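You operate a simulated robot arm through the tools that you are given. There is no shell and no other tool. Be economical: measure what you need, move in short steps, check, and stop when the job is done.

The job below is to be done with a simulated two-armed robot. You get a single attempt, and the scene is never put back.

Task
Pick up the green oil can with one hand, pass it to the other hand and put it on the middle shelf of the timber rack. Set down upright: green oil can.

It is judged by the outcome, as a careful person would: the job done as asked, and still so three seconds after it is handed in. It fails if anything else is knocked over, pushed out of place, dropped, spilled or broken.

Robot
Two 7-joint arms with three-finger grippers on one trunk, on a base that drives. Base frame: it is fixed to the floor where the robot stands at the start and does not move with it; the origin is under the middle of the robot, x ahead of it, y to its left, z up; the surface under the hand at the start is at about z = 880. Units: mm, rad, N and s.
The left shoulder is at the start at [82, 126, 1133], the right one opposite. With the tool pointing down near the work surface each hand reaches from about 360 to 860 mm from the robot's upright axis, wherever it stands, measured 20 degrees to its own side. Places, roughly: middle shelf of the timber rack [700, -1300, 600]. Payload 2.94 kg a hand.
Tool frame (each hand has its own): the origin (TCP) lies between the finger pads and is the grasp point; the fingertips stand 30 mm ahead of it; z points along the fingers, y is the line along which they close. The gripper opens to 128 mm. The gripper's body begins 93 mm behind the TCP.
Orientation is that of the tool frame in the base frame, as [roll, pitch, yaw] about the fixed x, y, z axes, in that order (R = Rz(yaw) Ry(pitch) Rx(roll)). With the fingers straight down and closing along the base's y, the tool's x points along the base's -x, its y along +y and its z along -z.

Tools
- The arms move only by the tool nudge_tool. It takes "left_moves", "right_moves" or both (then of equal length, played together; a hand with none holds still); each is a list of rows, each a list of 7 numbers: the shift along the base's x, y, z in cm, then the turn, a rotation vector about the base's x, y, z in rad, then the gripper command, from -1 (shut) to 1 (fully open), values between in proportion. In form: [[tx, ty, tz, ax, ay, az, fingers], ...]. A call has 1 to 12 rows; each row shifts and turns the commanded pose from where the row before left it. Rows are played at 5 a second. More than 50 mm and 0.15 rad between two rows, or a gripper value outside its range, and nothing of the call is played. Where a pose cannot be reached the arm comes as near as it can. A force on the tool above 40 N (or 10 N above the force at the start of the call, whichever is more), or a blocked arm, ends the call early, and 0.2 s more pass. The fingers move at their own pace and stop on an object; they squeeze with about 34 N. The grip force told is the motor's: it shows also when the fingers shut on nothing. Time passes only in rows, and 0.2 s behind the last, so rows that do not move let the fingers close. It gives the time, the measured TCP pose, the force on the tool (base axes), the opening and the grip force at its end, in the units of the frame above (readings bear some noise), with the torque about the TCP (base axes, N m) and any sound that the robot's microphone picked up.
- Cameras (640 x 400 px; columns grow to the right, rows downward): "scene" is now at [216.2, 9.8, 1316.4]; the picture's right is [0.11, -0.99, 0.00], its down [-0.39, -0.04, -0.92] and it looks along [0.91, 0.10, -0.39] (base axes); focal length 214 px, centre (320, 200). "left" rides on the left gripper at [69, 15, -120] in its tool frame; the picture's right is [-0.21, 0.98, 0.00], its down [-0.82, -0.18, -0.54] and it looks along [-0.53, -0.12, 0.84] (tool axes); focal length 251 px, centre (320, 200). "right" rides on the right gripper at [69, -15, -120] in its tool frame; the picture's right is [0.21, 0.98, 0.00], its down [-0.82, 0.18, -0.54] and it looks along [-0.53, 0.12, 0.84] (tool axes); focal length 251 px, centre (320, 200). There is no depth. A picture from a camera that has moved, and an enlarged one, comes with that camera's place and axes in the base frame and with its lens.
- snapshot(camera): a new picture of that camera. No time passes.
- move_column(by): slides the trunk up (or, below 0, down) by that many mm; the arms and the scene camera ride with it, the base frame stays. It gives what a move gives, with no picture.
- steer(legs): drives the robot by 1 to 6 legs, each [ahead, left, turn to the left] in mm, mm and rad, along the robot's own axes; the way and the turn of a leg run together, so that a leg with both is an arc; at most 1500 mm and 3.142 rad a leg. The arms and the cameras ride along, it lands a little off, and it stops where it bumps. It gives what a move gives.
- pan_tilt(pan, tilt): turns the head with the scene camera to pan (to the left, within 1.396 rad either way) and tilt (down, from -0.506 to 1.204), counted from straight ahead of the robot. It gives what a move gives.
- zoom(camera, box): a new picture of the part [left, top, right, bottom] of that camera's present view, enlarged. No time passes.
- hand_in(): hands the job in; it is judged then, once.

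Work in short steps. Places have to be worked out from the pictures, the camera data and where the tool is seen: move nearer, look again, correct. Check each grasp and each placing, and mend what went wrong. You have 120 turns and 88 pictures in all, those below and enlarged ones among them. Open the grippers and draw the arms clear of the work before you hand the job in, unless the task says otherwise; then end with one line.

The tools are called after "Emit:" as name(argument=value, ...) on one line, values as JSON. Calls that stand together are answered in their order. nudge_tool: Moves the arms, as the interface text tells. Its arguments: {"type":"object","properties":{"left_moves":{"type":"array","items":{"type":"array","items":{"type":"number"}}},"right_moves":{"type":"array","items":{"type":"array","items":{"type":"number"}}}},"required":[]} The other tools are called the same way: move_column (by) slides the trunk up or down; steer (legs) drives the base; pan_tilt (pan, tilt) turns the head that bears the scene camera; snapshot (camera) takes a picture; zoom (camera, box) takes an enlarged picture of a part of a camera's view; hand_in () hands the job in.

At the start:

```text
clock: 0.0
left_tool_pos: [468.4, 398.7, 1198.3]
left_tcp_rot: [-3.141, -0.001, -3.141]
left_wrist_force: [-0.4, -0.1, 0.4]
left_ft_torque: [-0.05, 0.02, 0.0]
left_grip_width: 128.0
left_finger_force: 0.0
right_tool_pos: [411.2, -29.5, 1203.7]
right_tcp_rot: [3.139, 0.0, 3.14]
right_wrist_force: [0.6, -0.1, 0.1]
right_ft_torque: [-0.01, 0.0, 0.0]
right_grip_width: 128.0
right_finger_force: 0.1
trunk travel left (down, up): [-350.0, 197.0]
robot x, y, heading: [-0.1, 1.4, -0.0]
head pan, tilt: [0.108, 0.403]
```

scene: 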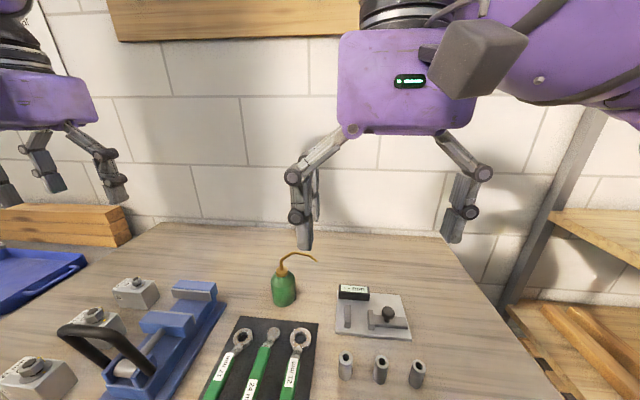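
right: 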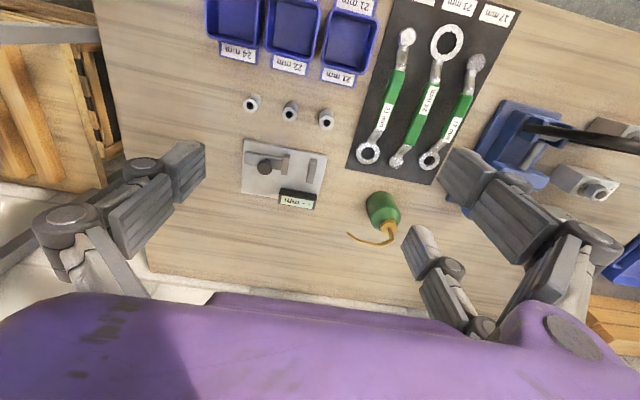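
left: 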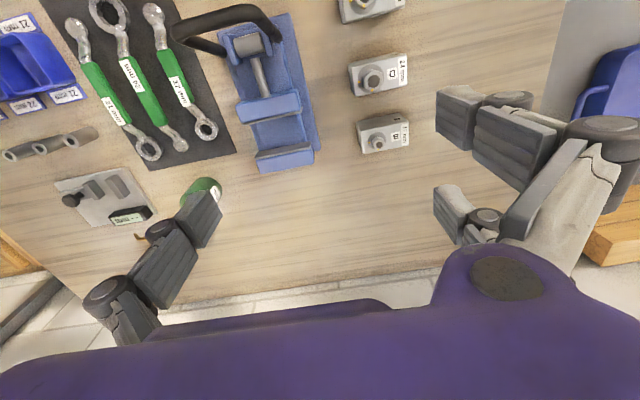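

The green can seems to stand at about (600, 139, 880). I'll zoom in on it and look towards the rack.

Emit:
zoom(camera="scene", box=[220, 220, 380, 320])

Emit:
pan_tilt(pan=-1.1, tilt=0.45)

Emit:
snapshot(camera="scene")

```text
4.00 times, centred on (300, 270) of scene
camera zoom: at [216.2, 9.8, 1316.4], right [0.11, -0.99, 0.0], down [-0.39, -0.04, -0.92], along [0.91, 0.1, -0.39], focal length 858 px, centre (400, -80)
```

zoom: 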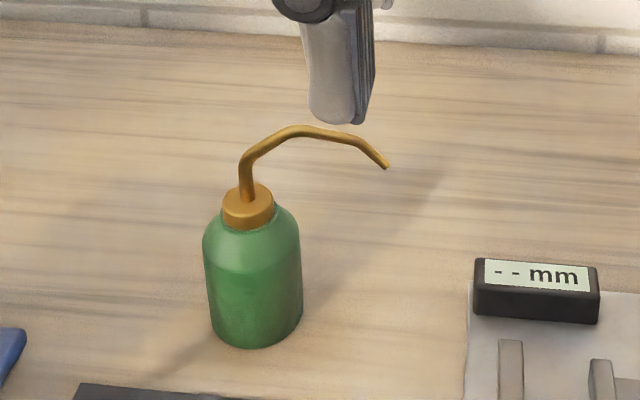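

```text
clock: 1.4
left_tool_pos: [467.9, 398.6, 1199.3]
left_tcp_rot: [-3.14, 0.001, 3.141]
left_wrist_force: [0.3, 0.1, 0.7]
left_ft_torque: [-0.01, 0.0, 0.01]
left_grip_width: 127.9
left_finger_force: 0.1
right_tool_pos: [412.1, -29.1, 1203.6]
right_tcp_rot: [3.14, 0.0, 3.139]
right_wrist_force: [-0.4, 0.8, -0.8]
right_ft_torque: [0.02, 0.02, 0.02]
right_grip_width: 127.8
right_finger_force: 0.1
trunk travel left (down, up): [-350.0, 197.0]
robot x, y, heading: [-4.2, -3.0, 0.001]
head pan, tilt: [-1.1, 0.45]
```

```text
83 pictures are left
camera scene: at [166.0, -82.1, 1312.0], right [-0.89, -0.45, 0.0], down [-0.2, 0.39, -0.9], along [0.41, -0.8, -0.44], focal length 214 px, centre (320, 200)
```

scene: 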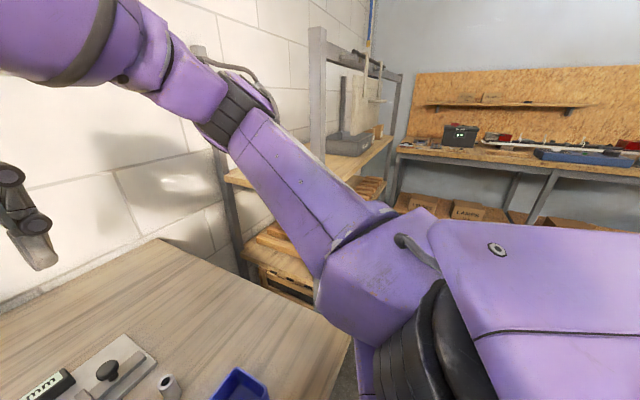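

The can's axis is near (591,140), with a body about 58 mm across and 75 mm high, a cap at 106 mm, and the spout pointing to -y. I plan a left-hand grasp high on the body from the +y side, then a right-hand grasp lower down from the robot's side. First I yaw the left hand.

Emit:
nudge_tool(left_moves=[[1, 0, 0, 0, 0, -0.14, 1], [1, 0, 0, 0, 0, -0.14, 1], [1, 0, 0, 0, 0, -0.14, 1], [1, 0, 0, 0, 0, -0.14, 1], [1, 0, 0, 0, 0, -0.14, 1], [1, 0, 0, 0, 0, -0.14, 1], [1, 0, 0, 0, 0, -0.14, 1], [1, 0, 0, 0, 0, -0.14, 1], [1, 0, 0, 0, 0, -0.14, 1], [0, 0, 0, 0, 0, -0.14, 1]])

Emit:
pan_tilt(pan=0.25, tilt=0.5)

Emit:
snapshot(camera="scene")

```text
clock: 3.6
left_tool_pos: [558.1, 399.6, 1199.9]
left_tcp_rot: [-3.141, 0.002, 1.741]
left_wrist_force: [-0.2, 0.2, -0.1]
left_ft_torque: [0.02, -0.01, -0.06]
left_grip_width: 127.9
left_finger_force: 0.1
right_tool_pos: [412.2, -29.5, 1203.6]
right_tcp_rot: [3.14, -0.001, 3.141]
right_wrist_force: [0.0, 0.3, 0.3]
right_ft_torque: [0.03, 0.0, 0.0]
right_grip_width: 128.0
right_finger_force: 0.1
trunk travel left (down, up): [-350.0, 197.0]
robot x, y, heading: [3.9, 3.3, -0.002]
head pan, tilt: [-1.1, 0.45]
```

```text
clock: 5.1
left_tool_pos: [557.3, 399.1, 1198.8]
left_tcp_rot: [-3.141, -0.001, 1.742]
left_wrist_force: [0.3, 0.3, 1.2]
left_ft_torque: [0.0, 0.0, 0.01]
left_grip_width: 128.0
left_finger_force: 0.0
right_tool_pos: [412.0, -28.8, 1204.4]
right_tcp_rot: [3.14, 0.0, 3.139]
right_wrist_force: [-0.2, 0.2, -0.8]
right_ft_torque: [-0.01, 0.0, 0.0]
right_grip_width: 128.1
right_finger_force: 0.1
trunk travel left (down, up): [-350.0, 197.0]
robot x, y, heading: [-0.7, 1.9, -0.003]
head pan, tilt: [0.25, 0.499]
```

```text
82 pictures are left
camera scene: at [212.3, 22.2, 1307.5], right [0.25, -0.97, 0.0], down [-0.46, -0.12, -0.88], along [0.85, 0.22, -0.48], focal length 214 px, centre (320, 200)
```

scene: 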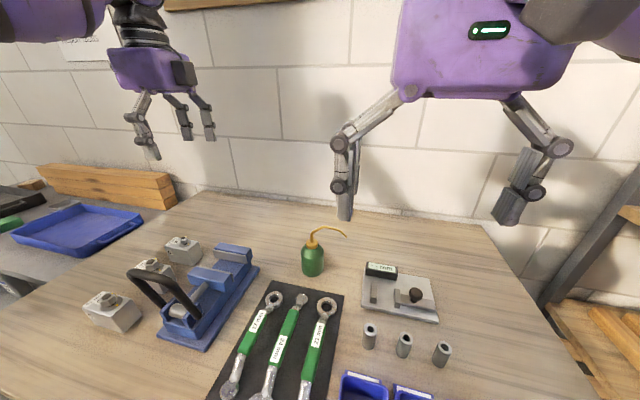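

The yaw is fine and the can is confirmed at (590,141). Now I tilt the left hand so it points to -y and down, ending at a pre-grasp pose.

Emit:
nudge_tool(left_moves=[[0.2, -1.5, -1.8, -0.1182, -0.0204, 0, 1], [0.2, -1.5, -1.8, -0.1182, -0.0204, 0, 1], [0.2, -1.5, -1.8, -0.1182, -0.0204, 0, 1], [0.2, -1.5, -1.8, -0.1182, -0.0204, 0, 1], [0.2, -1.5, -1.8, -0.1182, -0.0204, 0, 1], [0.2, -1.5, -1.8, -0.1182, -0.0204, 0, 1], [0.2, -1.5, -1.8, -0.1182, -0.0204, 0, 1], [0.2, -1.5, -1.8, -0.1182, -0.0204, 0, 1]])

Emit:
snapshot(camera="scene")

Emit:
snapshot(camera="left")

```text
clock: 6.9
left_tool_pos: [572.9, 279.5, 1053.0]
left_tcp_rot: [-3.138, 0.959, 1.748]
left_wrist_force: [-1.5, 1.9, -5.5]
left_ft_torque: [-0.66, -0.09, 0.14]
left_grip_width: 127.5
left_finger_force: 0.0
right_tool_pos: [412.0, -29.7, 1204.5]
right_tcp_rot: [3.138, 0.001, 3.14]
right_wrist_force: [0.0, 0.1, -0.3]
right_ft_torque: [0.05, 0.02, -0.01]
right_grip_width: 127.9
right_finger_force: 0.0
trunk travel left (down, up): [-350.0, 197.0]
robot x, y, heading: [0.5, 1.2, 0.003]
head pan, tilt: [0.25, 0.499]
```

```text
81 pictures are left
camera scene: at [211.7, 21.2, 1307.5], right [0.25, -0.97, 0.0], down [-0.46, -0.12, -0.88], along [0.85, 0.22, -0.48], focal length 214 px, centre (320, 200)
```

scene: 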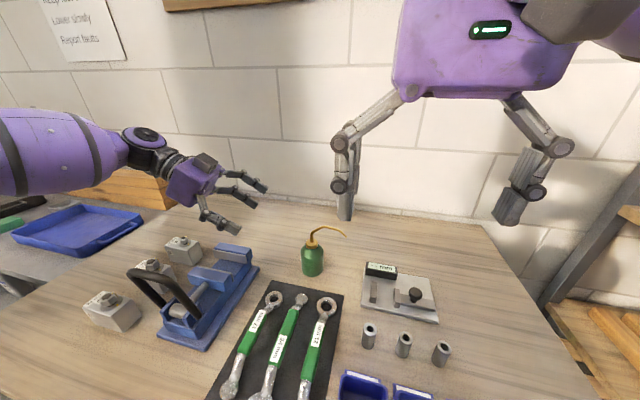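

```text
80 pictures are left
camera left: at [563.5, 419.4, 1065.8], right [0.98, 0.05, 0.17], down [-0.17, -0.06, 0.98], along [0.06, -1.0, -0.05], focal length 251 px, centre (320, 200)
```

left: 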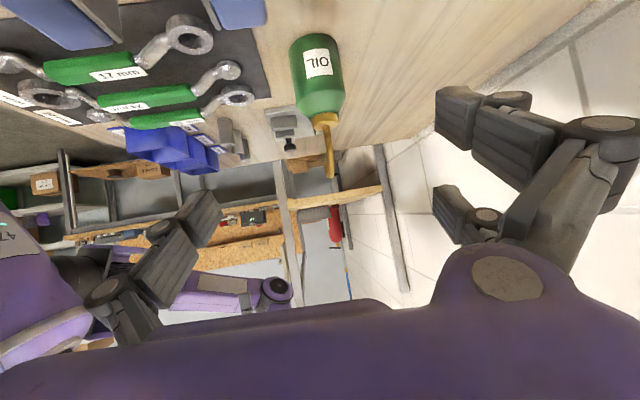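

The hand is aligned. I advance about two-thirds of the way along the approach and look again.

Emit:
nudge_tool(left_moves=[[0.25, -2, -1.6, 0, 0, 0, 0.8], [0.25, -2, -1.6, 0, 0, 0, 0.7], [0.25, -2, -1.6, 0, 0, 0, 0.6], [0.25, -2, -1.6, 0, 0, 0, 0.6], [0, 0, 0, 0, 0, 0, 0.6]])

Emit:
snapshot(camera="left")

Emit:
zoom(camera="scene", box=[200, 180, 400, 305])

```text
clock: 8.1
left_tool_pos: [582.7, 200.1, 989.3]
left_tcp_rot: [3.141, 0.959, 1.742]
left_wrist_force: [0.1, -0.6, 0.2]
left_ft_torque: [-0.05, 0.02, 0.01]
left_grip_width: 102.4
left_finger_force: 0.1
right_tool_pos: [411.3, -28.7, 1203.6]
right_tcp_rot: [3.14, 0.003, 3.14]
right_wrist_force: [0.0, 0.0, -0.1]
right_ft_torque: [-0.01, 0.01, 0.0]
right_grip_width: 128.0
right_finger_force: 0.0
trunk travel left (down, up): [-350.0, 197.0]
robot x, y, heading: [2.3, -3.2, -0.001]
head pan, tilt: [0.25, 0.499]
```

```text
79 pictures are left
camera left: at [574.5, 339.4, 1002.6], right [0.98, 0.05, 0.18], down [-0.17, -0.06, 0.98], along [0.06, -1.0, -0.05], focal length 251 px, centre (320, 200)
```

left: 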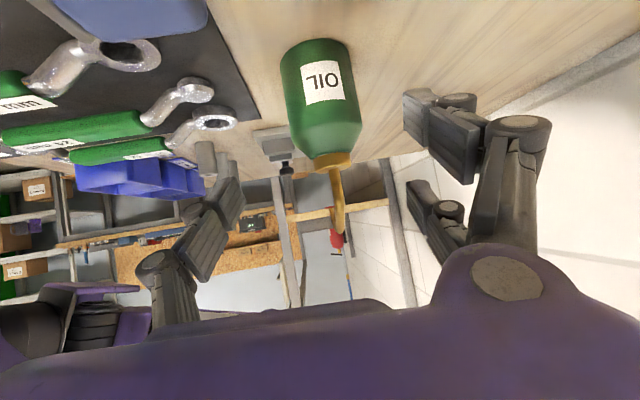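

```text
3.20 times, centred on (300, 242) of scene
camera zoom: at [212.0, 22.6, 1307.6], right [0.25, -0.97, 0.0], down [-0.46, -0.12, -0.88], along [0.85, 0.22, -0.48], focal length 686 px, centre (384, 64)
```

zoom: 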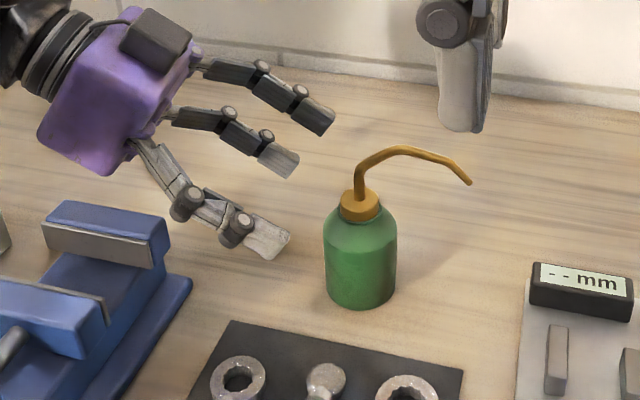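

The gripper seems to carry two finger bars on one side; I look closer before the grasp.

Emit:
zoom(camera="left", box=[160, 40, 560, 290])

Emit:
snapshot(camera="right")

```text
1.60 times, centred on (360, 165) of left
camera zoom: at [574.5, 339.4, 1002.6], right [0.98, 0.05, 0.18], down [-0.17, -0.06, 0.98], along [0.06, -1.0, -0.05], focal length 402 px, centre (256, 256)
```

zoom: 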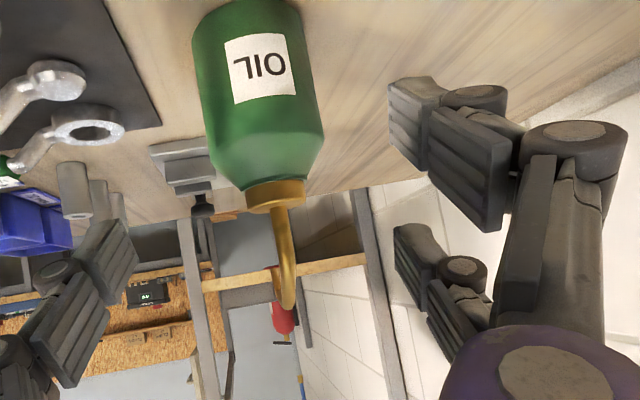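

```text
76 pictures are left
camera right: at [342.7, -44.2, 1324.7], right [-0.21, 0.98, 0.0], down [0.82, 0.18, 0.54], along [0.53, 0.12, -0.84], focal length 251 px, centre (320, 200)
```

right: 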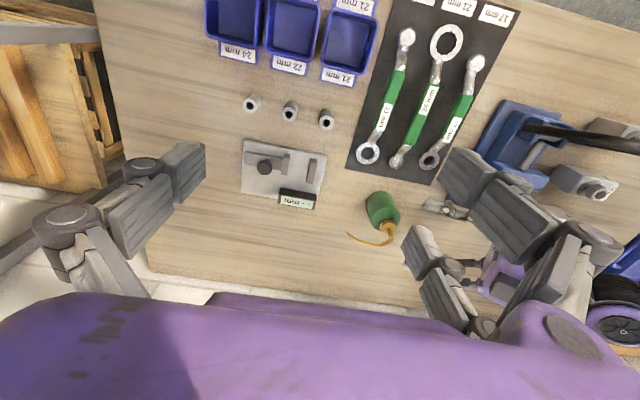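

The hand shows a single finger on one side and a pair on the other. A steeper grasp (about 55° down) will leave the lower body free for the right hand coming from the robot's side, so I re-pitch at a pre-grasp pose.

Emit:
nudge_tool(left_moves=[[0, -0.4, 0.6, 0.115, 0.02, 0, 0.6], [0, -0.5, 0.6, 0.115, 0.02, 0, 0.6], [0, -0.5, 0.6, 0.115, 0.02, 0, 0.6], [0, 0, 0, 0, 0, 0, 0.6]])

Emit:
snapshot(camera="left")

Emit:
zoom(camera="scene", box=[200, 150, 400, 275])

```text
clock: 9.1
left_tool_pos: [583.8, 185.9, 1008.2]
left_tcp_rot: [-3.141, 0.61, 1.741]
left_wrist_force: [-0.1, -0.4, -0.4]
left_ft_torque: [-0.02, 0.0, 0.02]
left_grip_width: 102.3
left_finger_force: 0.1
right_tool_pos: [412.3, -27.9, 1203.8]
right_tcp_rot: [3.139, -0.001, 3.141]
right_wrist_force: [0.0, 0.3, -0.3]
right_ft_torque: [-0.03, -0.01, 0.0]
right_grip_width: 128.0
right_finger_force: 0.2
trunk travel left (down, up): [-350.0, 197.0]
robot x, y, heading: [2.5, 1.7, 0.002]
head pan, tilt: [0.25, 0.499]
```

```text
75 pictures are left
camera left: at [576.4, 312.4, 1067.6], right [0.99, -0.01, 0.12], down [-0.11, -0.39, 0.91], along [0.04, -0.92, -0.39], focal length 251 px, centre (320, 200)
```

left: 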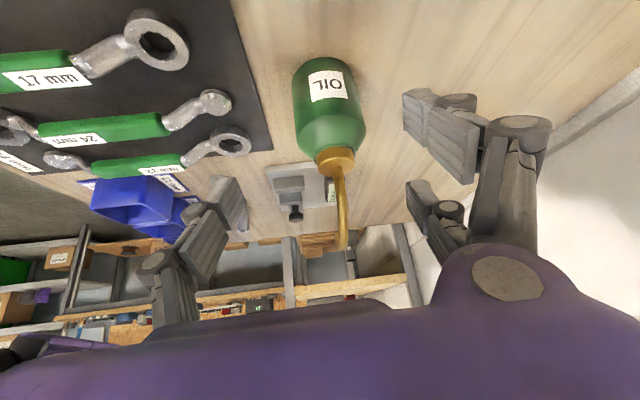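

```text
3.20 times, centred on (300, 212) of scene
camera zoom: at [212.3, 22.9, 1307.5], right [0.25, -0.97, 0.0], down [-0.46, -0.12, -0.88], along [0.85, 0.22, -0.48], focal length 686 px, centre (384, 160)
```

zoom: 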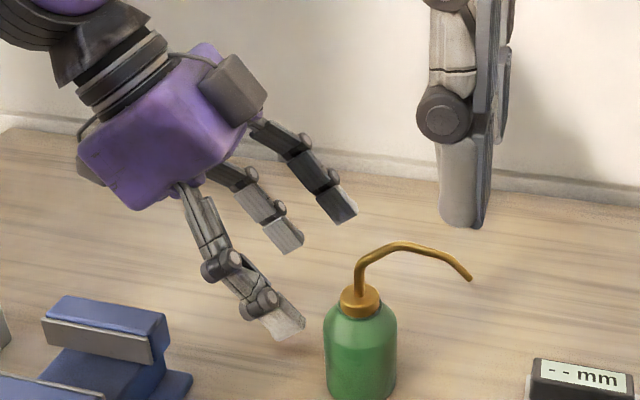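

The cameras together put the can axis at about (596,141). I descend along the tool axis in steps.

Emit:
nudge_tool(left_moves=[[0.4, -0.9, -1.3, 0, 0, 0, 0.6], [0.4, -0.9, -1.3, 0, 0, 0, 0.6], [0.4, -0.9, -1.3, 0, 0, 0, 0.6], [0, 0, 0, 0, 0, 0, 0.6]])

Emit:
snapshot(camera="left")

Emit:
zoom(camera="scene", box=[240, 180, 400, 280])

```text
clock: 10.1
left_tool_pos: [595.8, 158.4, 968.0]
left_tcp_rot: [3.141, 0.609, 1.742]
left_wrist_force: [0.0, -0.4, 0.4]
left_ft_torque: [-0.01, -0.01, 0.0]
left_grip_width: 102.5
left_finger_force: 0.0
right_tool_pos: [413.0, -28.5, 1202.9]
right_tcp_rot: [3.14, -0.001, 3.14]
right_wrist_force: [0.0, 0.7, 0.5]
right_ft_torque: [-0.03, -0.03, -0.01]
right_grip_width: 128.4
right_finger_force: 0.1
trunk travel left (down, up): [-350.0, 197.0]
robot x, y, heading: [-2.1, -3.0, 0.009]
head pan, tilt: [0.25, 0.499]
```

```text
73 pictures are left
camera left: at [589.5, 284.9, 1028.7], right [0.99, -0.01, 0.12], down [-0.12, -0.39, 0.91], along [0.04, -0.92, -0.39], focal length 251 px, centre (320, 200)
```

left: 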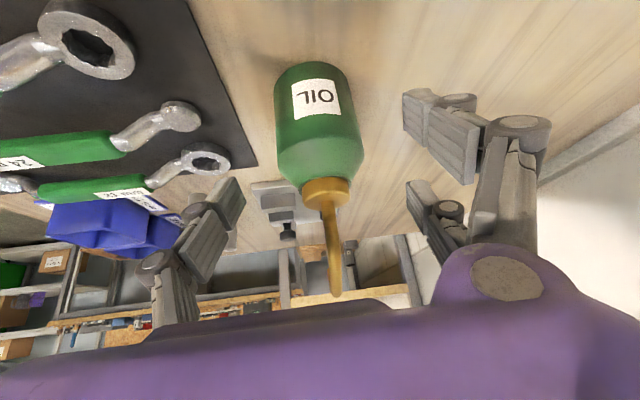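

```text
4.00 times, centred on (320, 230) of scene
camera zoom: at [212.0, 22.5, 1307.6], right [0.25, -0.97, 0.0], down [-0.46, -0.12, -0.88], along [0.85, 0.22, -0.48], focal length 858 px, centre (320, 80)
```

zoom: 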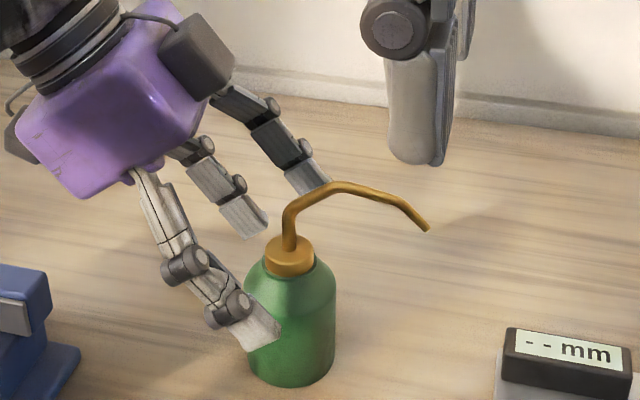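

Alignment looks good and the spout is clear. I go the last 33 mm in.

Emit:
nudge_tool(left_moves=[[0, -0.9, -1.4, 0, 0, 0, 0.6], [0, -0.9, -1.3, 0, 0, 0, 0.6], [0, 0, 0, 0, 0, 0, 0.6]])

Emit:
snapshot(camera="left")

Emit:
zoom(camera="scene", box=[240, 180, 400, 280])

```text
clock: 10.9
left_tool_pos: [596.4, 140.4, 940.5]
left_tcp_rot: [3.14, 0.609, 1.743]
left_wrist_force: [0.1, -0.1, -0.3]
left_ft_torque: [-0.01, 0.01, -0.02]
left_grip_width: 102.3
left_finger_force: 0.1
right_tool_pos: [411.6, -28.2, 1204.4]
right_tcp_rot: [3.139, 0.0, 3.141]
right_wrist_force: [-0.1, -0.2, 0.3]
right_ft_torque: [0.02, 0.03, 0.01]
right_grip_width: 128.1
right_finger_force: 0.0
trunk travel left (down, up): [-350.0, 197.0]
robot x, y, heading: [0.2, -1.1, -0.002]
head pan, tilt: [0.25, 0.499]
```

```text
71 pictures are left
camera left: at [590.0, 267.2, 1001.1], right [0.99, -0.01, 0.12], down [-0.12, -0.39, 0.91], along [0.04, -0.92, -0.39], focal length 251 px, centre (320, 200)
```

left: 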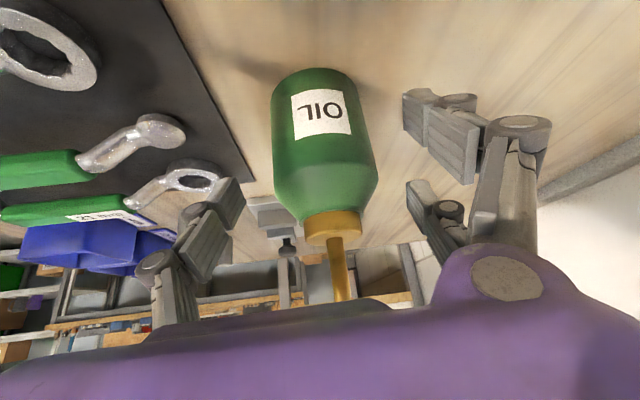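

```text
4.00 times, centred on (320, 230) of scene
camera zoom: at [212.1, 22.4, 1307.6], right [0.25, -0.97, 0.0], down [-0.46, -0.12, -0.88], along [0.85, 0.22, -0.48], focal length 858 px, centre (320, 80)
```

zoom: 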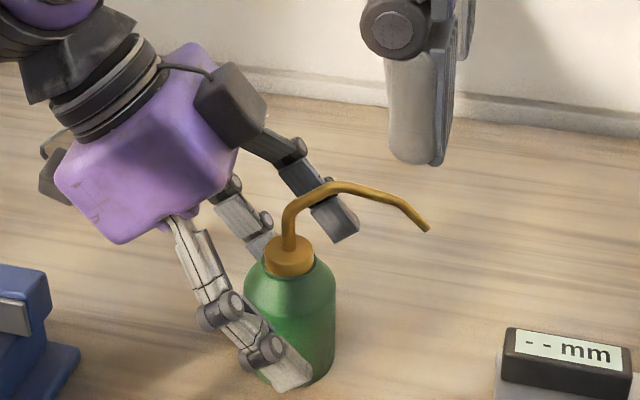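

The can sits between the fingers. I close gradually.

Emit:
nudge_tool(left_moves=[[0, 0, 0, 0, 0, 0, 0.3], [0, 0, 0, 0, 0, 0, 0.1], [0, 0, 0, 0, 0, 0, -0.05], [0, 0, 0, 0, 0, 0, -0.2], [0, 0, 0, 0, 0, 0, -1], [0, 0, 0, 0, 0, 0, -1], [0, 0, 0, 0, 0, 0, -1]])

Emit:
snapshot(camera="left")

Emit:
zoom(camera="scene", box=[240, 180, 400, 280])

```text
clock: 12.5
left_tool_pos: [597.8, 140.8, 941.5]
left_tcp_rot: [3.141, 0.61, 1.743]
left_wrist_force: [2.4, 1.6, 1.6]
left_ft_torque: [0.08, -0.25, 0.01]
left_grip_width: 55.2
left_finger_force: 34.3
right_tool_pos: [411.9, -28.4, 1203.2]
right_tcp_rot: [3.139, -0.002, 3.14]
right_wrist_force: [0.3, -0.3, 0.2]
right_ft_torque: [0.03, -0.02, -0.03]
right_grip_width: 127.8
right_finger_force: 0.0
trunk travel left (down, up): [-350.0, 197.0]
robot x, y, heading: [-0.9, 3.0, -0.002]
head pan, tilt: [0.25, 0.499]
```

```text
69 pictures are left
camera left: at [590.4, 267.2, 1001.3], right [0.99, -0.01, 0.12], down [-0.12, -0.39, 0.91], along [0.04, -0.92, -0.39], focal length 251 px, centre (320, 200)
```

left: 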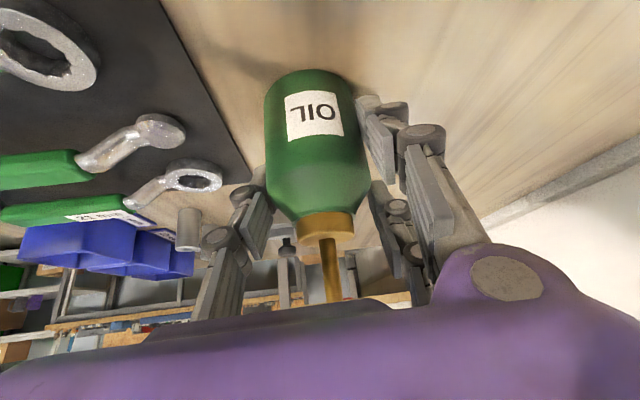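

```text
4.00 times, centred on (320, 230) of scene
camera zoom: at [212.4, 22.3, 1307.5], right [0.25, -0.97, 0.0], down [-0.46, -0.12, -0.88], along [0.85, 0.22, -0.48], focal length 858 px, centre (320, 80)
```

zoom: 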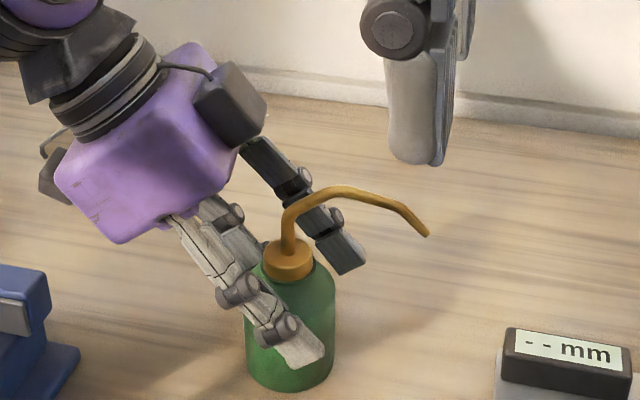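

The grip is firm at 55 mm and 34 N. I lift the can and check it.

Emit:
nudge_tool(left_moves=[[0, 0, 1, 0, 0, 0, -1], [0, 0, 2, 0, 0, 0, -1], [0, 0, 3, 0, 0, 0, -1], [0, 0, 3, 0, 0, 0, -1], [0, 0, 3, 0, 0, 0, -1], [0, 0, 0, 0, 0, 0, -1]])

Emit:
snapshot(camera="scene")

Emit:
snapshot(camera="left")

```text
clock: 13.9
left_tool_pos: [597.7, 141.6, 1063.5]
left_tcp_rot: [-3.138, 0.609, 1.744]
left_wrist_force: [-0.3, -0.5, -2.2]
left_ft_torque: [-0.02, 0.0, 0.01]
left_grip_width: 54.7
left_finger_force: 33.7
right_tool_pos: [412.3, -29.3, 1203.2]
right_tcp_rot: [3.14, 0.001, 3.14]
right_wrist_force: [0.8, -0.1, -1.1]
right_ft_torque: [-0.03, 0.0, 0.0]
right_grip_width: 128.1
right_finger_force: 0.1
trunk travel left (down, up): [-350.0, 197.0]
robot x, y, heading: [-3.1, 1.0, 0.003]
head pan, tilt: [0.25, 0.499]
```

```text
67 pictures are left
camera scene: at [212.9, 22.5, 1307.4], right [0.25, -0.97, 0.0], down [-0.46, -0.12, -0.88], along [0.85, 0.22, -0.48], focal length 214 px, centre (320, 200)
```

scene: 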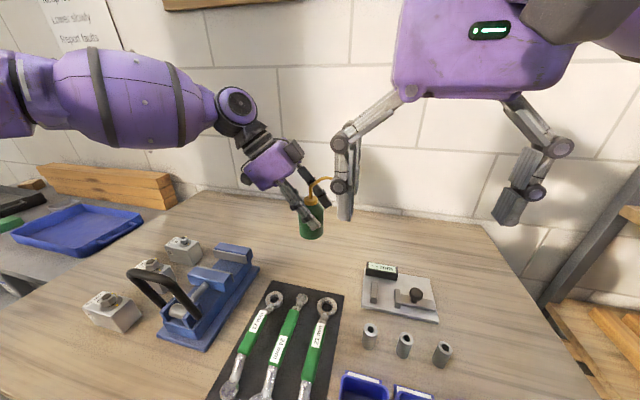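

```text
66 pictures are left
camera left: at [590.7, 267.8, 1122.2], right [0.99, -0.01, 0.12], down [-0.11, -0.39, 0.91], along [0.04, -0.92, -0.39], focal length 251 px, centre (320, 200)
```

left: 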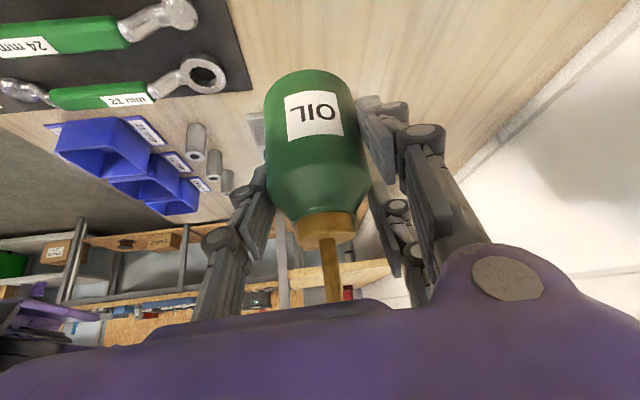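

The can is held upright. Now the left arm turns it about 26°, shifts it to y≈60 and lowers it a little, while the right hand yaws and pitches to point at it from the robot's right side.

Emit:
nudge_tool(left_moves=[[0.05, -2, -1.5, 0, 0, 0.1125, -1], [0.05, -2, -1.5, 0, 0, 0.1125, -1], [0.05, -2, -1.5, 0, 0, 0.1125, -1], [0.05, -2, -1.5, 0, 0, 0.1125, -1], [0, 0, 0, 0, 0, 0, -1], [0, 0, 0, 0, 0, 0, -1], [0, 0, 0, 0, 0, 0, -1], [0, 0, 0, 0, 0, 0, -1], [0, 0, 0, 0, 0, 0, -1], [0, 0, 0, 0, 0, 0, -1], [0, 0, 0, 0, 0, 0, -1], [0, 0, 0, 0, 0, 0, -1]], right_moves=[[0.2, -0.5, -1, 0, 0, 0.1256, 1], [0.2, -0.5, -1, 0, 0, 0.1256, 1], [0.2, -0.5, -1, 0, 0, 0.1256, 1], [0.2, -0.5, -1, 0, 0, 0.1256, 1], [0.2, -0.5, -1, 0, 0, 0.1256, 1], [0.6, 0, -1, 0.0879, -0.121, 0, 1], [0.6, 0, -1, 0.0879, -0.121, 0, 1], [0.6, 0, -1, 0.0879, -0.121, 0, 1], [0.6, 0, -1, 0.0879, -0.121, 0, 1], [0.6, 0, -1, 0.0879, -0.121, 0, 1], [0.6, 0, -1, 0.0879, -0.121, 0, 1], [0.6, 0, -1, 0.0879, -0.121, 0, 1]])

Emit:
pan_tilt(pan=0.0, tilt=0.6)

Emit:
snapshot(camera="scene")

Emit:
snapshot(camera="right")

```text
clock: 16.5
left_tool_pos: [597.6, 59.5, 1005.2]
left_tcp_rot: [3.138, 0.614, 2.192]
left_wrist_force: [5.8, -1.6, 28.2]
left_ft_torque: [-0.89, -0.47, 0.12]
left_grip_width: 6.0
left_finger_force: 32.3
right_tool_pos: [525.9, -55.0, 1131.8]
right_tcp_rot: [3.138, 1.049, -2.516]
right_wrist_force: [0.6, 0.3, 0.2]
right_ft_torque: [-0.01, 0.01, 0.04]
right_grip_width: 127.7
right_finger_force: 0.1
right hand out of reach, approached as far as the arm can: row 10, 11, 12
trunk travel left (down, up): [-350.0, 197.0]
robot x, y, heading: [-1.8, 0.9, 0.006]
head pan, tilt: [0.25, 0.499]
```

```text
clock: 17.3
left_tool_pos: [597.6, 59.9, 1005.7]
left_tcp_rot: [3.139, 0.613, 2.19]
left_wrist_force: [3.0, -0.7, 28.4]
left_ft_torque: [-0.9, -0.31, 0.07]
left_grip_width: 5.9
left_finger_force: 32.6
right_tool_pos: [525.1, -53.3, 1131.6]
right_tcp_rot: [3.137, 1.046, -2.514]
right_wrist_force: [0.5, -0.7, 0.3]
right_ft_torque: [-0.02, -0.03, 0.01]
right_grip_width: 127.9
right_finger_force: 0.1
trunk travel left (down, up): [-350.0, 197.0]
robot x, y, heading: [0.8, 2.6, 0.001]
head pan, tilt: [0.0, 0.6]
```

```text
65 pictures are left
camera scene: at [210.6, -0.4, 1298.8], right [0.0, -1.0, 0.0], down [-0.56, 0.0, -0.83], along [0.83, 0.0, -0.56], focal length 214 px, centre (320, 200)
```

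scene: 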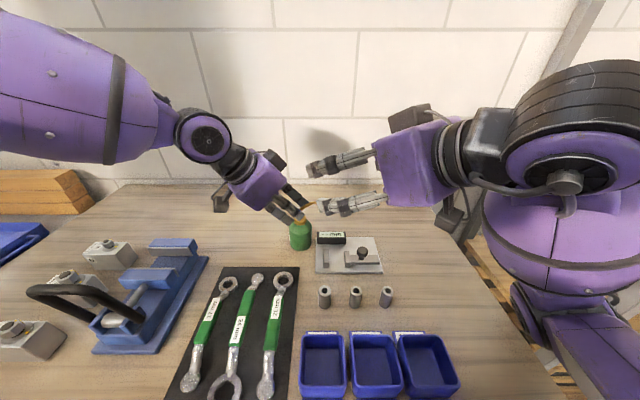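

```text
64 pictures are left
camera right: at [422.5, -147.9, 1133.0], right [-0.66, 0.73, -0.18], down [-0.15, 0.11, 0.98], along [0.73, 0.68, 0.04], focal length 251 px, centre (320, 200)
```

right: 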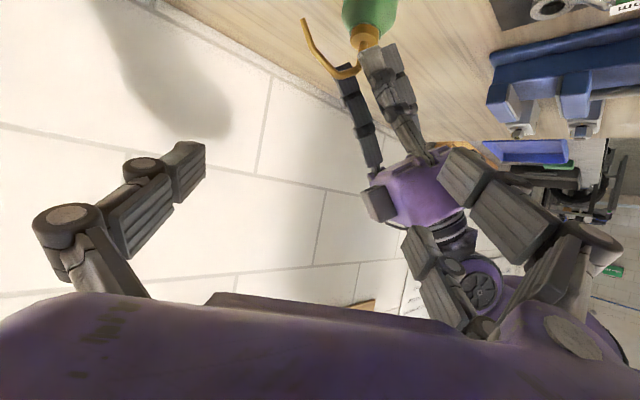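

Trouble: the left opening is only 6 mm, so the can slipped in the grip. I look closely before moving anything.

Emit:
zoom(camera="scene", box=[230, 160, 390, 260])

Emit:
snapshot(camera="left")

```text
4.00 times, centred on (310, 210) of scene
camera zoom: at [210.6, -0.4, 1298.8], right [0.0, -1.0, 0.0], down [-0.56, 0.0, -0.83], along [0.83, 0.0, -0.56], focal length 858 px, centre (360, 160)
```

zoom: 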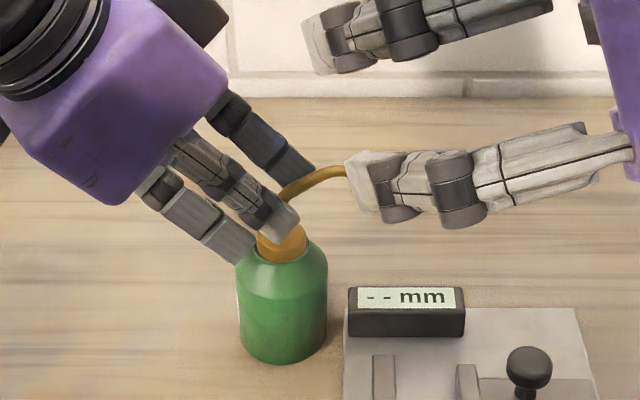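

```text
62 pictures are left
camera left: at [536.5, 171.3, 1064.6], right [0.9, 0.43, 0.13], down [0.06, -0.4, 0.92], along [0.44, -0.81, -0.38], focal length 251 px, centre (320, 200)
```

left: 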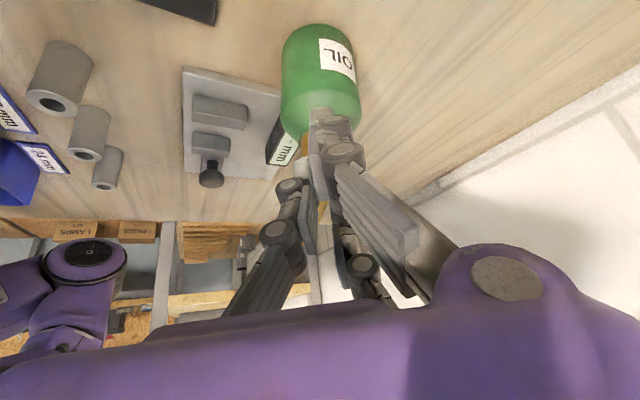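

The can stands upright on the table at roughly (600,60), and the left fingers are pinching the spout stem and pressing down. My earlier grasp was too high, on the shoulder. I relieve the downward load by a small rise.

Emit:
nudge_tool(left_moves=[[0, 0, 0.2, 0, 0, 0, -1], [0, 0, 0, 0, 0, 0, -1]])

```text
clock: 17.9
left_tool_pos: [597.5, 59.6, 1006.0]
left_tcp_rot: [-3.14, 0.613, 2.192]
left_wrist_force: [3.3, -2.1, 21.6]
left_ft_torque: [-0.89, -0.32, 0.05]
left_grip_width: 6.2
left_finger_force: 32.5
right_tool_pos: [526.1, -53.7, 1131.9]
right_tcp_rot: [3.137, 1.047, -2.517]
right_wrist_force: [0.0, 0.6, -0.2]
right_ft_torque: [-0.02, 0.01, -0.03]
right_grip_width: 128.0
right_finger_force: 0.1
trunk travel left (down, up): [-350.0, 197.0]
robot x, y, heading: [-1.0, -0.6, -0.003]
head pan, tilt: [0.0, 0.6]
```

The force dropped 7 N for 2 mm, so I raise about 6 mm more.

Emit:
nudge_tool(left_moves=[[0, 0, 0.3, 0, 0, 0, -1], [0, 0, 0.25, 0, 0, 0, -1], [0, 0, 0, 0, 0, 0, -1]])

Emit:
zoom(camera="scene", box=[230, 160, 390, 260])

```text
clock: 18.7
left_tool_pos: [599.2, 61.3, 1007.6]
left_tcp_rot: [-3.139, 0.605, 2.196]
left_wrist_force: [-1.6, 0.8, -3.7]
left_ft_torque: [-0.01, 0.35, 0.03]
left_grip_width: 6.1
left_finger_force: 28.3
right_tool_pos: [527.4, -53.6, 1129.3]
right_tcp_rot: [3.136, 1.045, -2.518]
right_wrist_force: [0.6, -0.4, 0.3]
right_ft_torque: [-0.02, 0.01, 0.0]
right_grip_width: 128.1
right_finger_force: 0.0
trunk travel left (down, up): [-350.0, 197.0]
robot x, y, heading: [3.7, -1.7, 0.003]
head pan, tilt: [0.0, 0.6]
```

```text
4.00 times, centred on (310, 210) of scene
camera zoom: at [212.9, -0.1, 1298.3], right [0.0, -1.0, 0.0], down [-0.57, 0.0, -0.82], along [0.82, 0.0, -0.57], focal length 858 px, centre (360, 160)
```

zoom: 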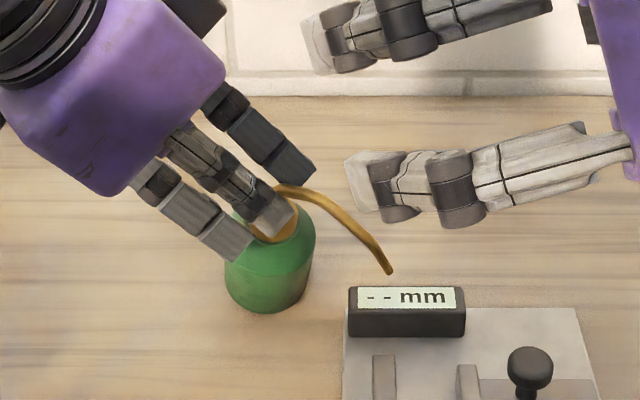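

The can popped free of the table contact and now hangs tilted from the stem. I look from the wrist cameras before lowering it.

Emit:
snapshot(camera="left")

Emit:
zoom(camera="right", box=[240, 0, 480, 150])

```text
60 pictures are left
camera left: at [537.8, 172.4, 1068.6], right [0.9, 0.43, 0.12], down [0.07, -0.4, 0.91], along [0.44, -0.81, -0.39], focal length 251 px, centre (320, 200)
```

left: 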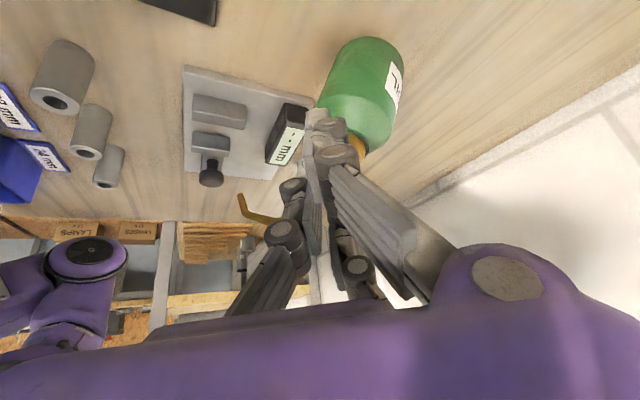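

```text
2.67 times, centred on (360, 75) of right
camera zoom: at [424.6, -147.6, 1131.9], right [-0.66, 0.73, -0.18], down [-0.15, 0.11, 0.98], along [0.73, 0.68, 0.04], focal length 670 px, centre (213, 533)
```

zoom: 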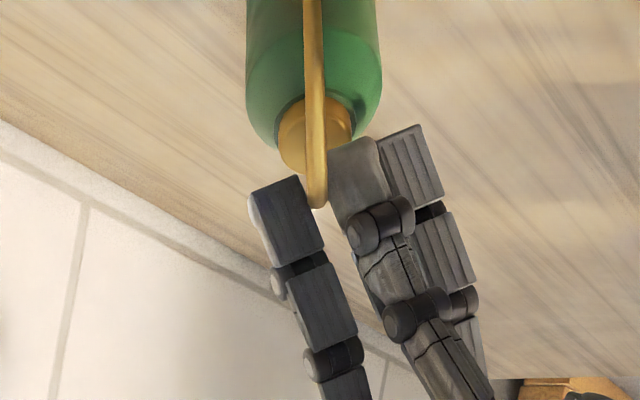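

Triangulating, the can leans about 26° towards the robot (base near (660,66), pinch at (599,61)). I lift 15 mm and rotate the left hand about +y to bring the can upright.

Emit:
nudge_tool(left_moves=[[0, 0, 0.8, 0, 0, 0, -1], [0, 0, 0.7, 0, 0, 0, -1], [0, 0, 0, 0, 0.1, 0, -1], [0, 0, 0, 0, 0.1, 0, -1], [0, 0, 0, 0, 0, 0, -1]])

Emit:
zoom(camera="scene", box=[230, 160, 390, 260])

Emit:
snapshot(camera="left")

```text
clock: 19.9
left_tool_pos: [598.3, 61.3, 1024.5]
left_tcp_rot: [-2.958, 0.484, 2.289]
left_wrist_force: [-1.0, -0.3, -4.3]
left_ft_torque: [0.0, 0.15, -0.02]
left_grip_width: 6.0
left_finger_force: 25.4
right_tool_pos: [526.5, -52.7, 1132.2]
right_tcp_rot: [3.136, 1.046, -2.517]
right_wrist_force: [-0.2, -0.4, 0.5]
right_ft_torque: [0.02, -0.01, 0.02]
right_grip_width: 127.9
right_finger_force: 0.0
trunk travel left (down, up): [-350.0, 197.0]
robot x, y, heading: [-2.7, 2.6, -0.004]
head pan, tilt: [0.0, 0.6]
```

```text
4.00 times, centred on (310, 210) of scene
camera zoom: at [212.6, -0.1, 1298.4], right [0.0, -1.0, 0.0], down [-0.56, 0.0, -0.83], along [0.83, 0.0, -0.56], focal length 858 px, centre (360, 160)
```

zoom: 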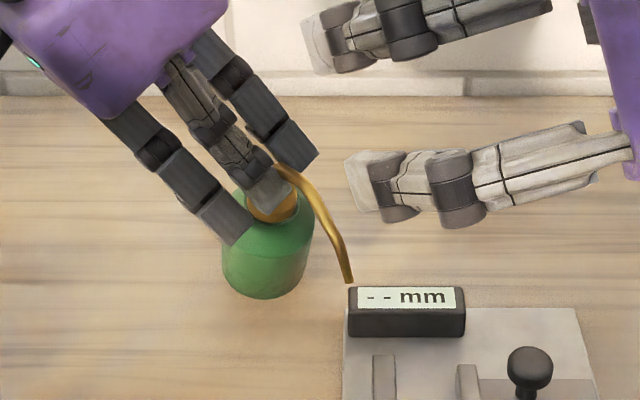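

```text
57 pictures are left
camera left: at [551.0, 171.7, 1095.3], right [0.9, 0.43, -0.06], down [0.25, -0.4, 0.88], along [0.35, -0.81, -0.47], focal length 251 px, centre (320, 200)
```

left: 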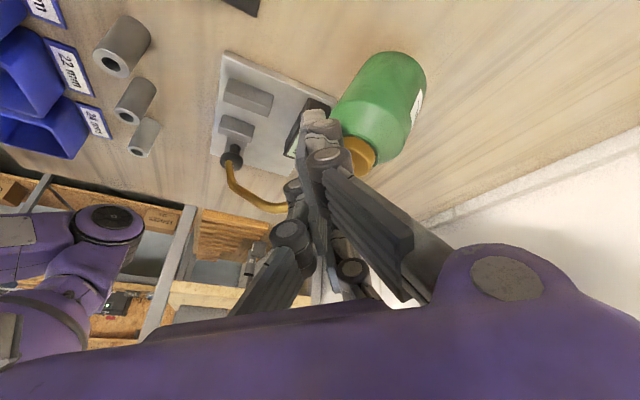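

The can still leans about 25° (base ≈(655,66,905), pinch (598,61,1024)). I'll lower until the base edge touches, then drag the top to +x so the can rights itself on its base.

Emit:
nudge_tool(left_moves=[[0, 0, -0.6, 0, 0, 0, -1], [0, 0, -0.5, 0, 0, 0, -1], [0, 0, 0, 0, 0, 0, -1]])

Emit:
zoom(camera="scene", box=[230, 160, 390, 260])

```text
clock: 20.7
left_tool_pos: [597.8, 60.4, 1013.5]
left_tcp_rot: [-2.955, 0.485, 2.289]
left_wrist_force: [0.2, 1.0, -3.8]
left_ft_torque: [-0.01, 0.2, 0.01]
left_grip_width: 6.1
left_finger_force: 24.2
right_tool_pos: [527.6, -52.9, 1131.3]
right_tcp_rot: [3.134, 1.045, -2.515]
right_wrist_force: [0.3, -0.1, 0.7]
right_ft_torque: [0.01, 0.0, -0.03]
right_grip_width: 128.0
right_finger_force: 0.0
trunk travel left (down, up): [-350.0, 197.0]
robot x, y, heading: [1.1, 3.7, 0.005]
head pan, tilt: [0.0, 0.6]
```

```text
4.00 times, centred on (310, 210) of scene
camera zoom: at [212.9, -0.2, 1298.4], right [0.0, -1.0, 0.0], down [-0.57, 0.0, -0.82], along [0.82, 0.0, -0.57], focal length 858 px, centre (360, 160)
```

zoom: 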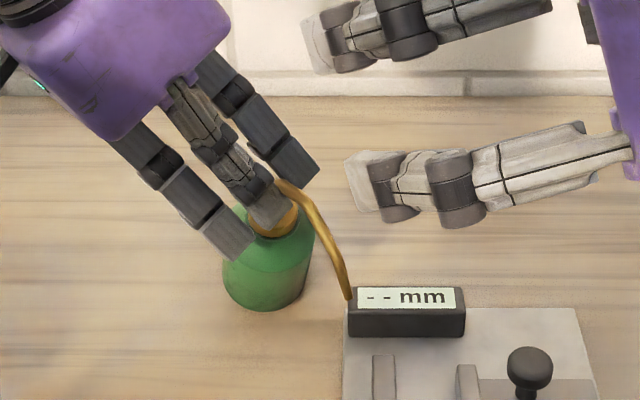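

There is no contact yet, so I lower in 4 mm steps.

Emit:
nudge_tool(left_moves=[[0, 0, -0.4, 0, 0, 0, -1], [0, 0, 0, 0, 0, 0, -1]])

Emit:
nudge_tool(left_moves=[[0, 0, -0.4, 0, 0, 0, -1], [0, 0, 0, 0, 0, 0, -1]])

```text
clock: 21.3
left_tool_pos: [598.0, 60.6, 1009.2]
left_tcp_rot: [-2.956, 0.484, 2.29]
left_wrist_force: [0.4, 0.8, -3.1]
left_ft_torque: [0.02, 0.11, 0.01]
left_grip_width: 6.1
left_finger_force: 24.6
right_tool_pos: [527.3, -52.7, 1131.1]
right_tcp_rot: [3.135, 1.045, -2.517]
right_wrist_force: [0.7, -0.2, 0.5]
right_ft_torque: [0.0, -0.04, -0.03]
right_grip_width: 128.2
right_finger_force: 0.0
trunk travel left (down, up): [-350.0, 197.0]
robot x, y, heading: [-4.1, -0.9, 0.001]
head pan, tilt: [0.0, 0.6]
```

```text
clock: 21.9
left_tool_pos: [598.6, 61.3, 1004.6]
left_tcp_rot: [-2.956, 0.484, 2.289]
left_wrist_force: [0.1, -1.6, -2.1]
left_ft_torque: [-0.04, 0.13, 0.03]
left_grip_width: 6.0
left_finger_force: 24.0
right_tool_pos: [527.5, -52.9, 1129.6]
right_tcp_rot: [3.134, 1.044, -2.517]
right_wrist_force: [-0.7, -0.8, -0.5]
right_ft_torque: [-0.03, 0.04, 0.01]
right_grip_width: 128.1
right_finger_force: 0.0
trunk travel left (down, up): [-350.0, 197.0]
robot x, y, heading: [-1.4, -1.0, -0.002]
head pan, tilt: [0.0, 0.6]
```

The load is easing, so the edge is touching. I drag the top to +x with a matching hand rotation.

Emit:
nudge_tool(left_moves=[[0.8, 0, 0.1, 0, 0.06, 0, -1], [0.8, 0, 0.1, 0, 0.06, 0, -1], [0.8, 0, 0.05, 0, 0.06, 0, -1], [0, 0, 0, 0, 0, 0, -1]])

Emit:
zoom(camera="scene", box=[230, 160, 390, 260])

Emit:
snapshot(camera="left")

```text
clock: 22.9
left_tool_pos: [628.2, 75.5, 1012.7]
left_tcp_rot: [-2.828, 0.373, 2.338]
left_wrist_force: [-0.7, 0.1, -3.5]
left_ft_torque: [0.04, 0.09, 0.02]
left_grip_width: 6.1
left_finger_force: 23.3
left hand out of reach, approached as far as the arm can: row 3
right_tool_pos: [527.3, -53.7, 1131.2]
right_tcp_rot: [3.134, 1.047, -2.516]
right_wrist_force: [-1.0, -0.9, 1.1]
right_ft_torque: [0.01, 0.01, 0.01]
right_grip_width: 128.0
right_finger_force: 0.1
trunk travel left (down, up): [-350.0, 197.0]
robot x, y, heading: [-1.8, -0.4, -0.0]
head pan, tilt: [0.0, 0.6]
```

```text
4.00 times, centred on (310, 210) of scene
camera zoom: at [212.3, -0.7, 1298.5], right [0.0, -1.0, 0.0], down [-0.56, 0.0, -0.83], along [0.83, 0.0, -0.56], focal length 858 px, centre (360, 160)
```

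zoom: 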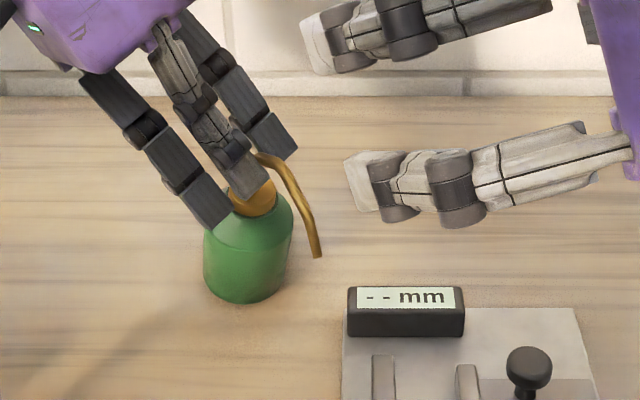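

```text
54 pictures are left
camera left: at [593.0, 186.3, 1091.0], right [0.88, 0.42, -0.2], down [0.38, -0.4, 0.83], along [0.27, -0.81, -0.52], focal length 251 px, centre (320, 200)
```

left: 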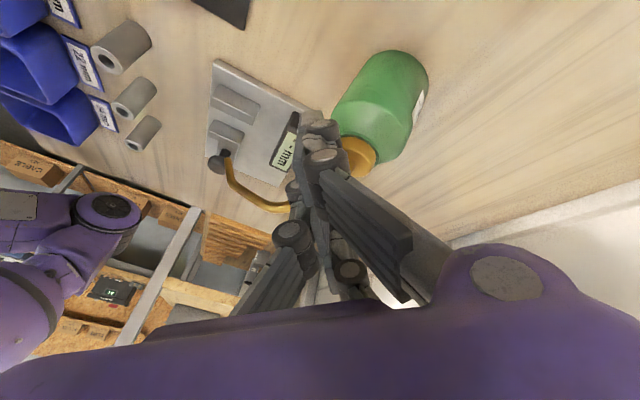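

The tilt is reduced to about 20°, but the hand rose a little. I lower again to contact and drag a bit more without rotating.

Emit:
nudge_tool(left_moves=[[0, 0, -0.5, 0, 0, 0, -1], [0, 0, -0.4, 0, 0, 0, -1], [0.6, 0, -0.1, 0, 0, 0, -1], [0.6, 0, -0.1, 0, 0, 0, -1], [0.6, 0, 0, 0, 0, 0, -1], [0, 0, 0, 0, 0, 0, -1]])

Emit:
zoom(camera="scene", box=[230, 160, 390, 260])

```text
clock: 24.3
left_tool_pos: [629.0, 79.0, 1009.3]
left_tcp_rot: [-2.813, 0.368, 2.347]
left_wrist_force: [1.0, -1.0, 26.4]
left_ft_torque: [-0.31, -0.36, 0.05]
left_grip_width: 6.2
left_finger_force: 23.3
left hand out of reach, approached as far as the arm can: row 1, 3, 4, 5
right_tool_pos: [524.5, -54.2, 1133.0]
right_tcp_rot: [3.137, 1.048, -2.515]
right_wrist_force: [0.0, 0.5, 0.9]
right_ft_torque: [-0.01, 0.0, -0.02]
right_grip_width: 127.8
right_finger_force: 0.1
trunk travel left (down, up): [-350.0, 197.0]
robot x, y, heading: [-3.2, 1.4, -0.003]
head pan, tilt: [0.0, 0.6]
```

```text
4.00 times, centred on (310, 210) of scene
camera zoom: at [210.2, -0.6, 1299.0], right [0.0, -1.0, 0.0], down [-0.56, 0.0, -0.83], along [0.83, 0.0, -0.56], focal length 858 px, centre (360, 160)
```

zoom: 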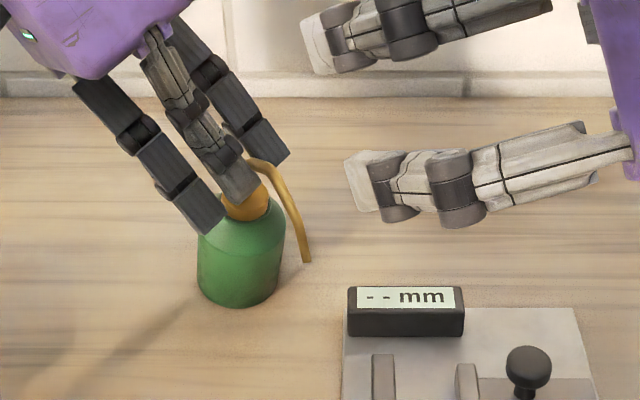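

The can is pressed at about 13° tilt, well within its stable angle. I ease the load slightly and open so that it settles on its base.

Emit:
nudge_tool(left_moves=[[0, 0, 0.3, 0, 0, 0, -1], [0, 0, 0, 0, 0, 0, 1], [0, 0, 0, 0, 0, 0, 1], [0, 0, 0, 0, 0, 0, 1], [0, 0, 0, 0, 0, 0, 1]])

Emit:
zoom(camera="scene", box=[230, 160, 390, 260])

Emit:
snapshot(camera="left")

```text
clock: 25.5
left_tool_pos: [630.0, 82.6, 1005.4]
left_tcp_rot: [-2.811, 0.356, 2.349]
left_wrist_force: [0.0, -0.1, 0.8]
left_ft_torque: [0.02, 0.04, -0.02]
left_grip_width: 127.5
left_finger_force: 0.0
right_tool_pos: [527.0, -52.4, 1129.6]
right_tcp_rot: [3.135, 1.045, -2.517]
right_wrist_force: [0.6, 0.4, 0.1]
right_ft_torque: [0.0, 0.0, -0.02]
right_grip_width: 128.2
right_finger_force: 0.0
trunk travel left (down, up): [-350.0, 197.0]
robot x, y, heading: [1.7, 2.5, -0.004]
head pan, tilt: [0.0, 0.6]
```

```text
4.00 times, centred on (310, 210) of scene
camera zoom: at [213.2, 0.1, 1298.1], right [0.0, -1.0, 0.0], down [-0.57, 0.0, -0.82], along [0.82, 0.0, -0.57], focal length 858 px, centre (360, 160)
```

zoom: 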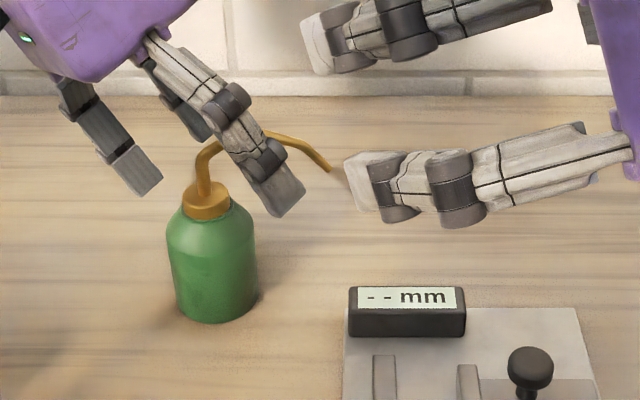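

```text
51 pictures are left
camera left: at [595.4, 193.3, 1083.6], right [0.88, 0.43, -0.22], down [0.41, -0.4, 0.82], along [0.26, -0.81, -0.53], focal length 251 px, centre (320, 200)
```

left: 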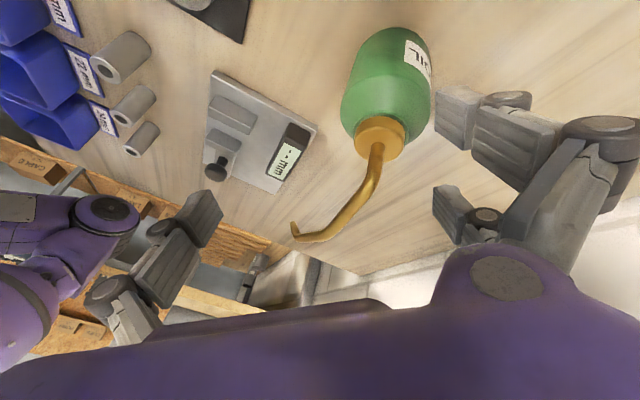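

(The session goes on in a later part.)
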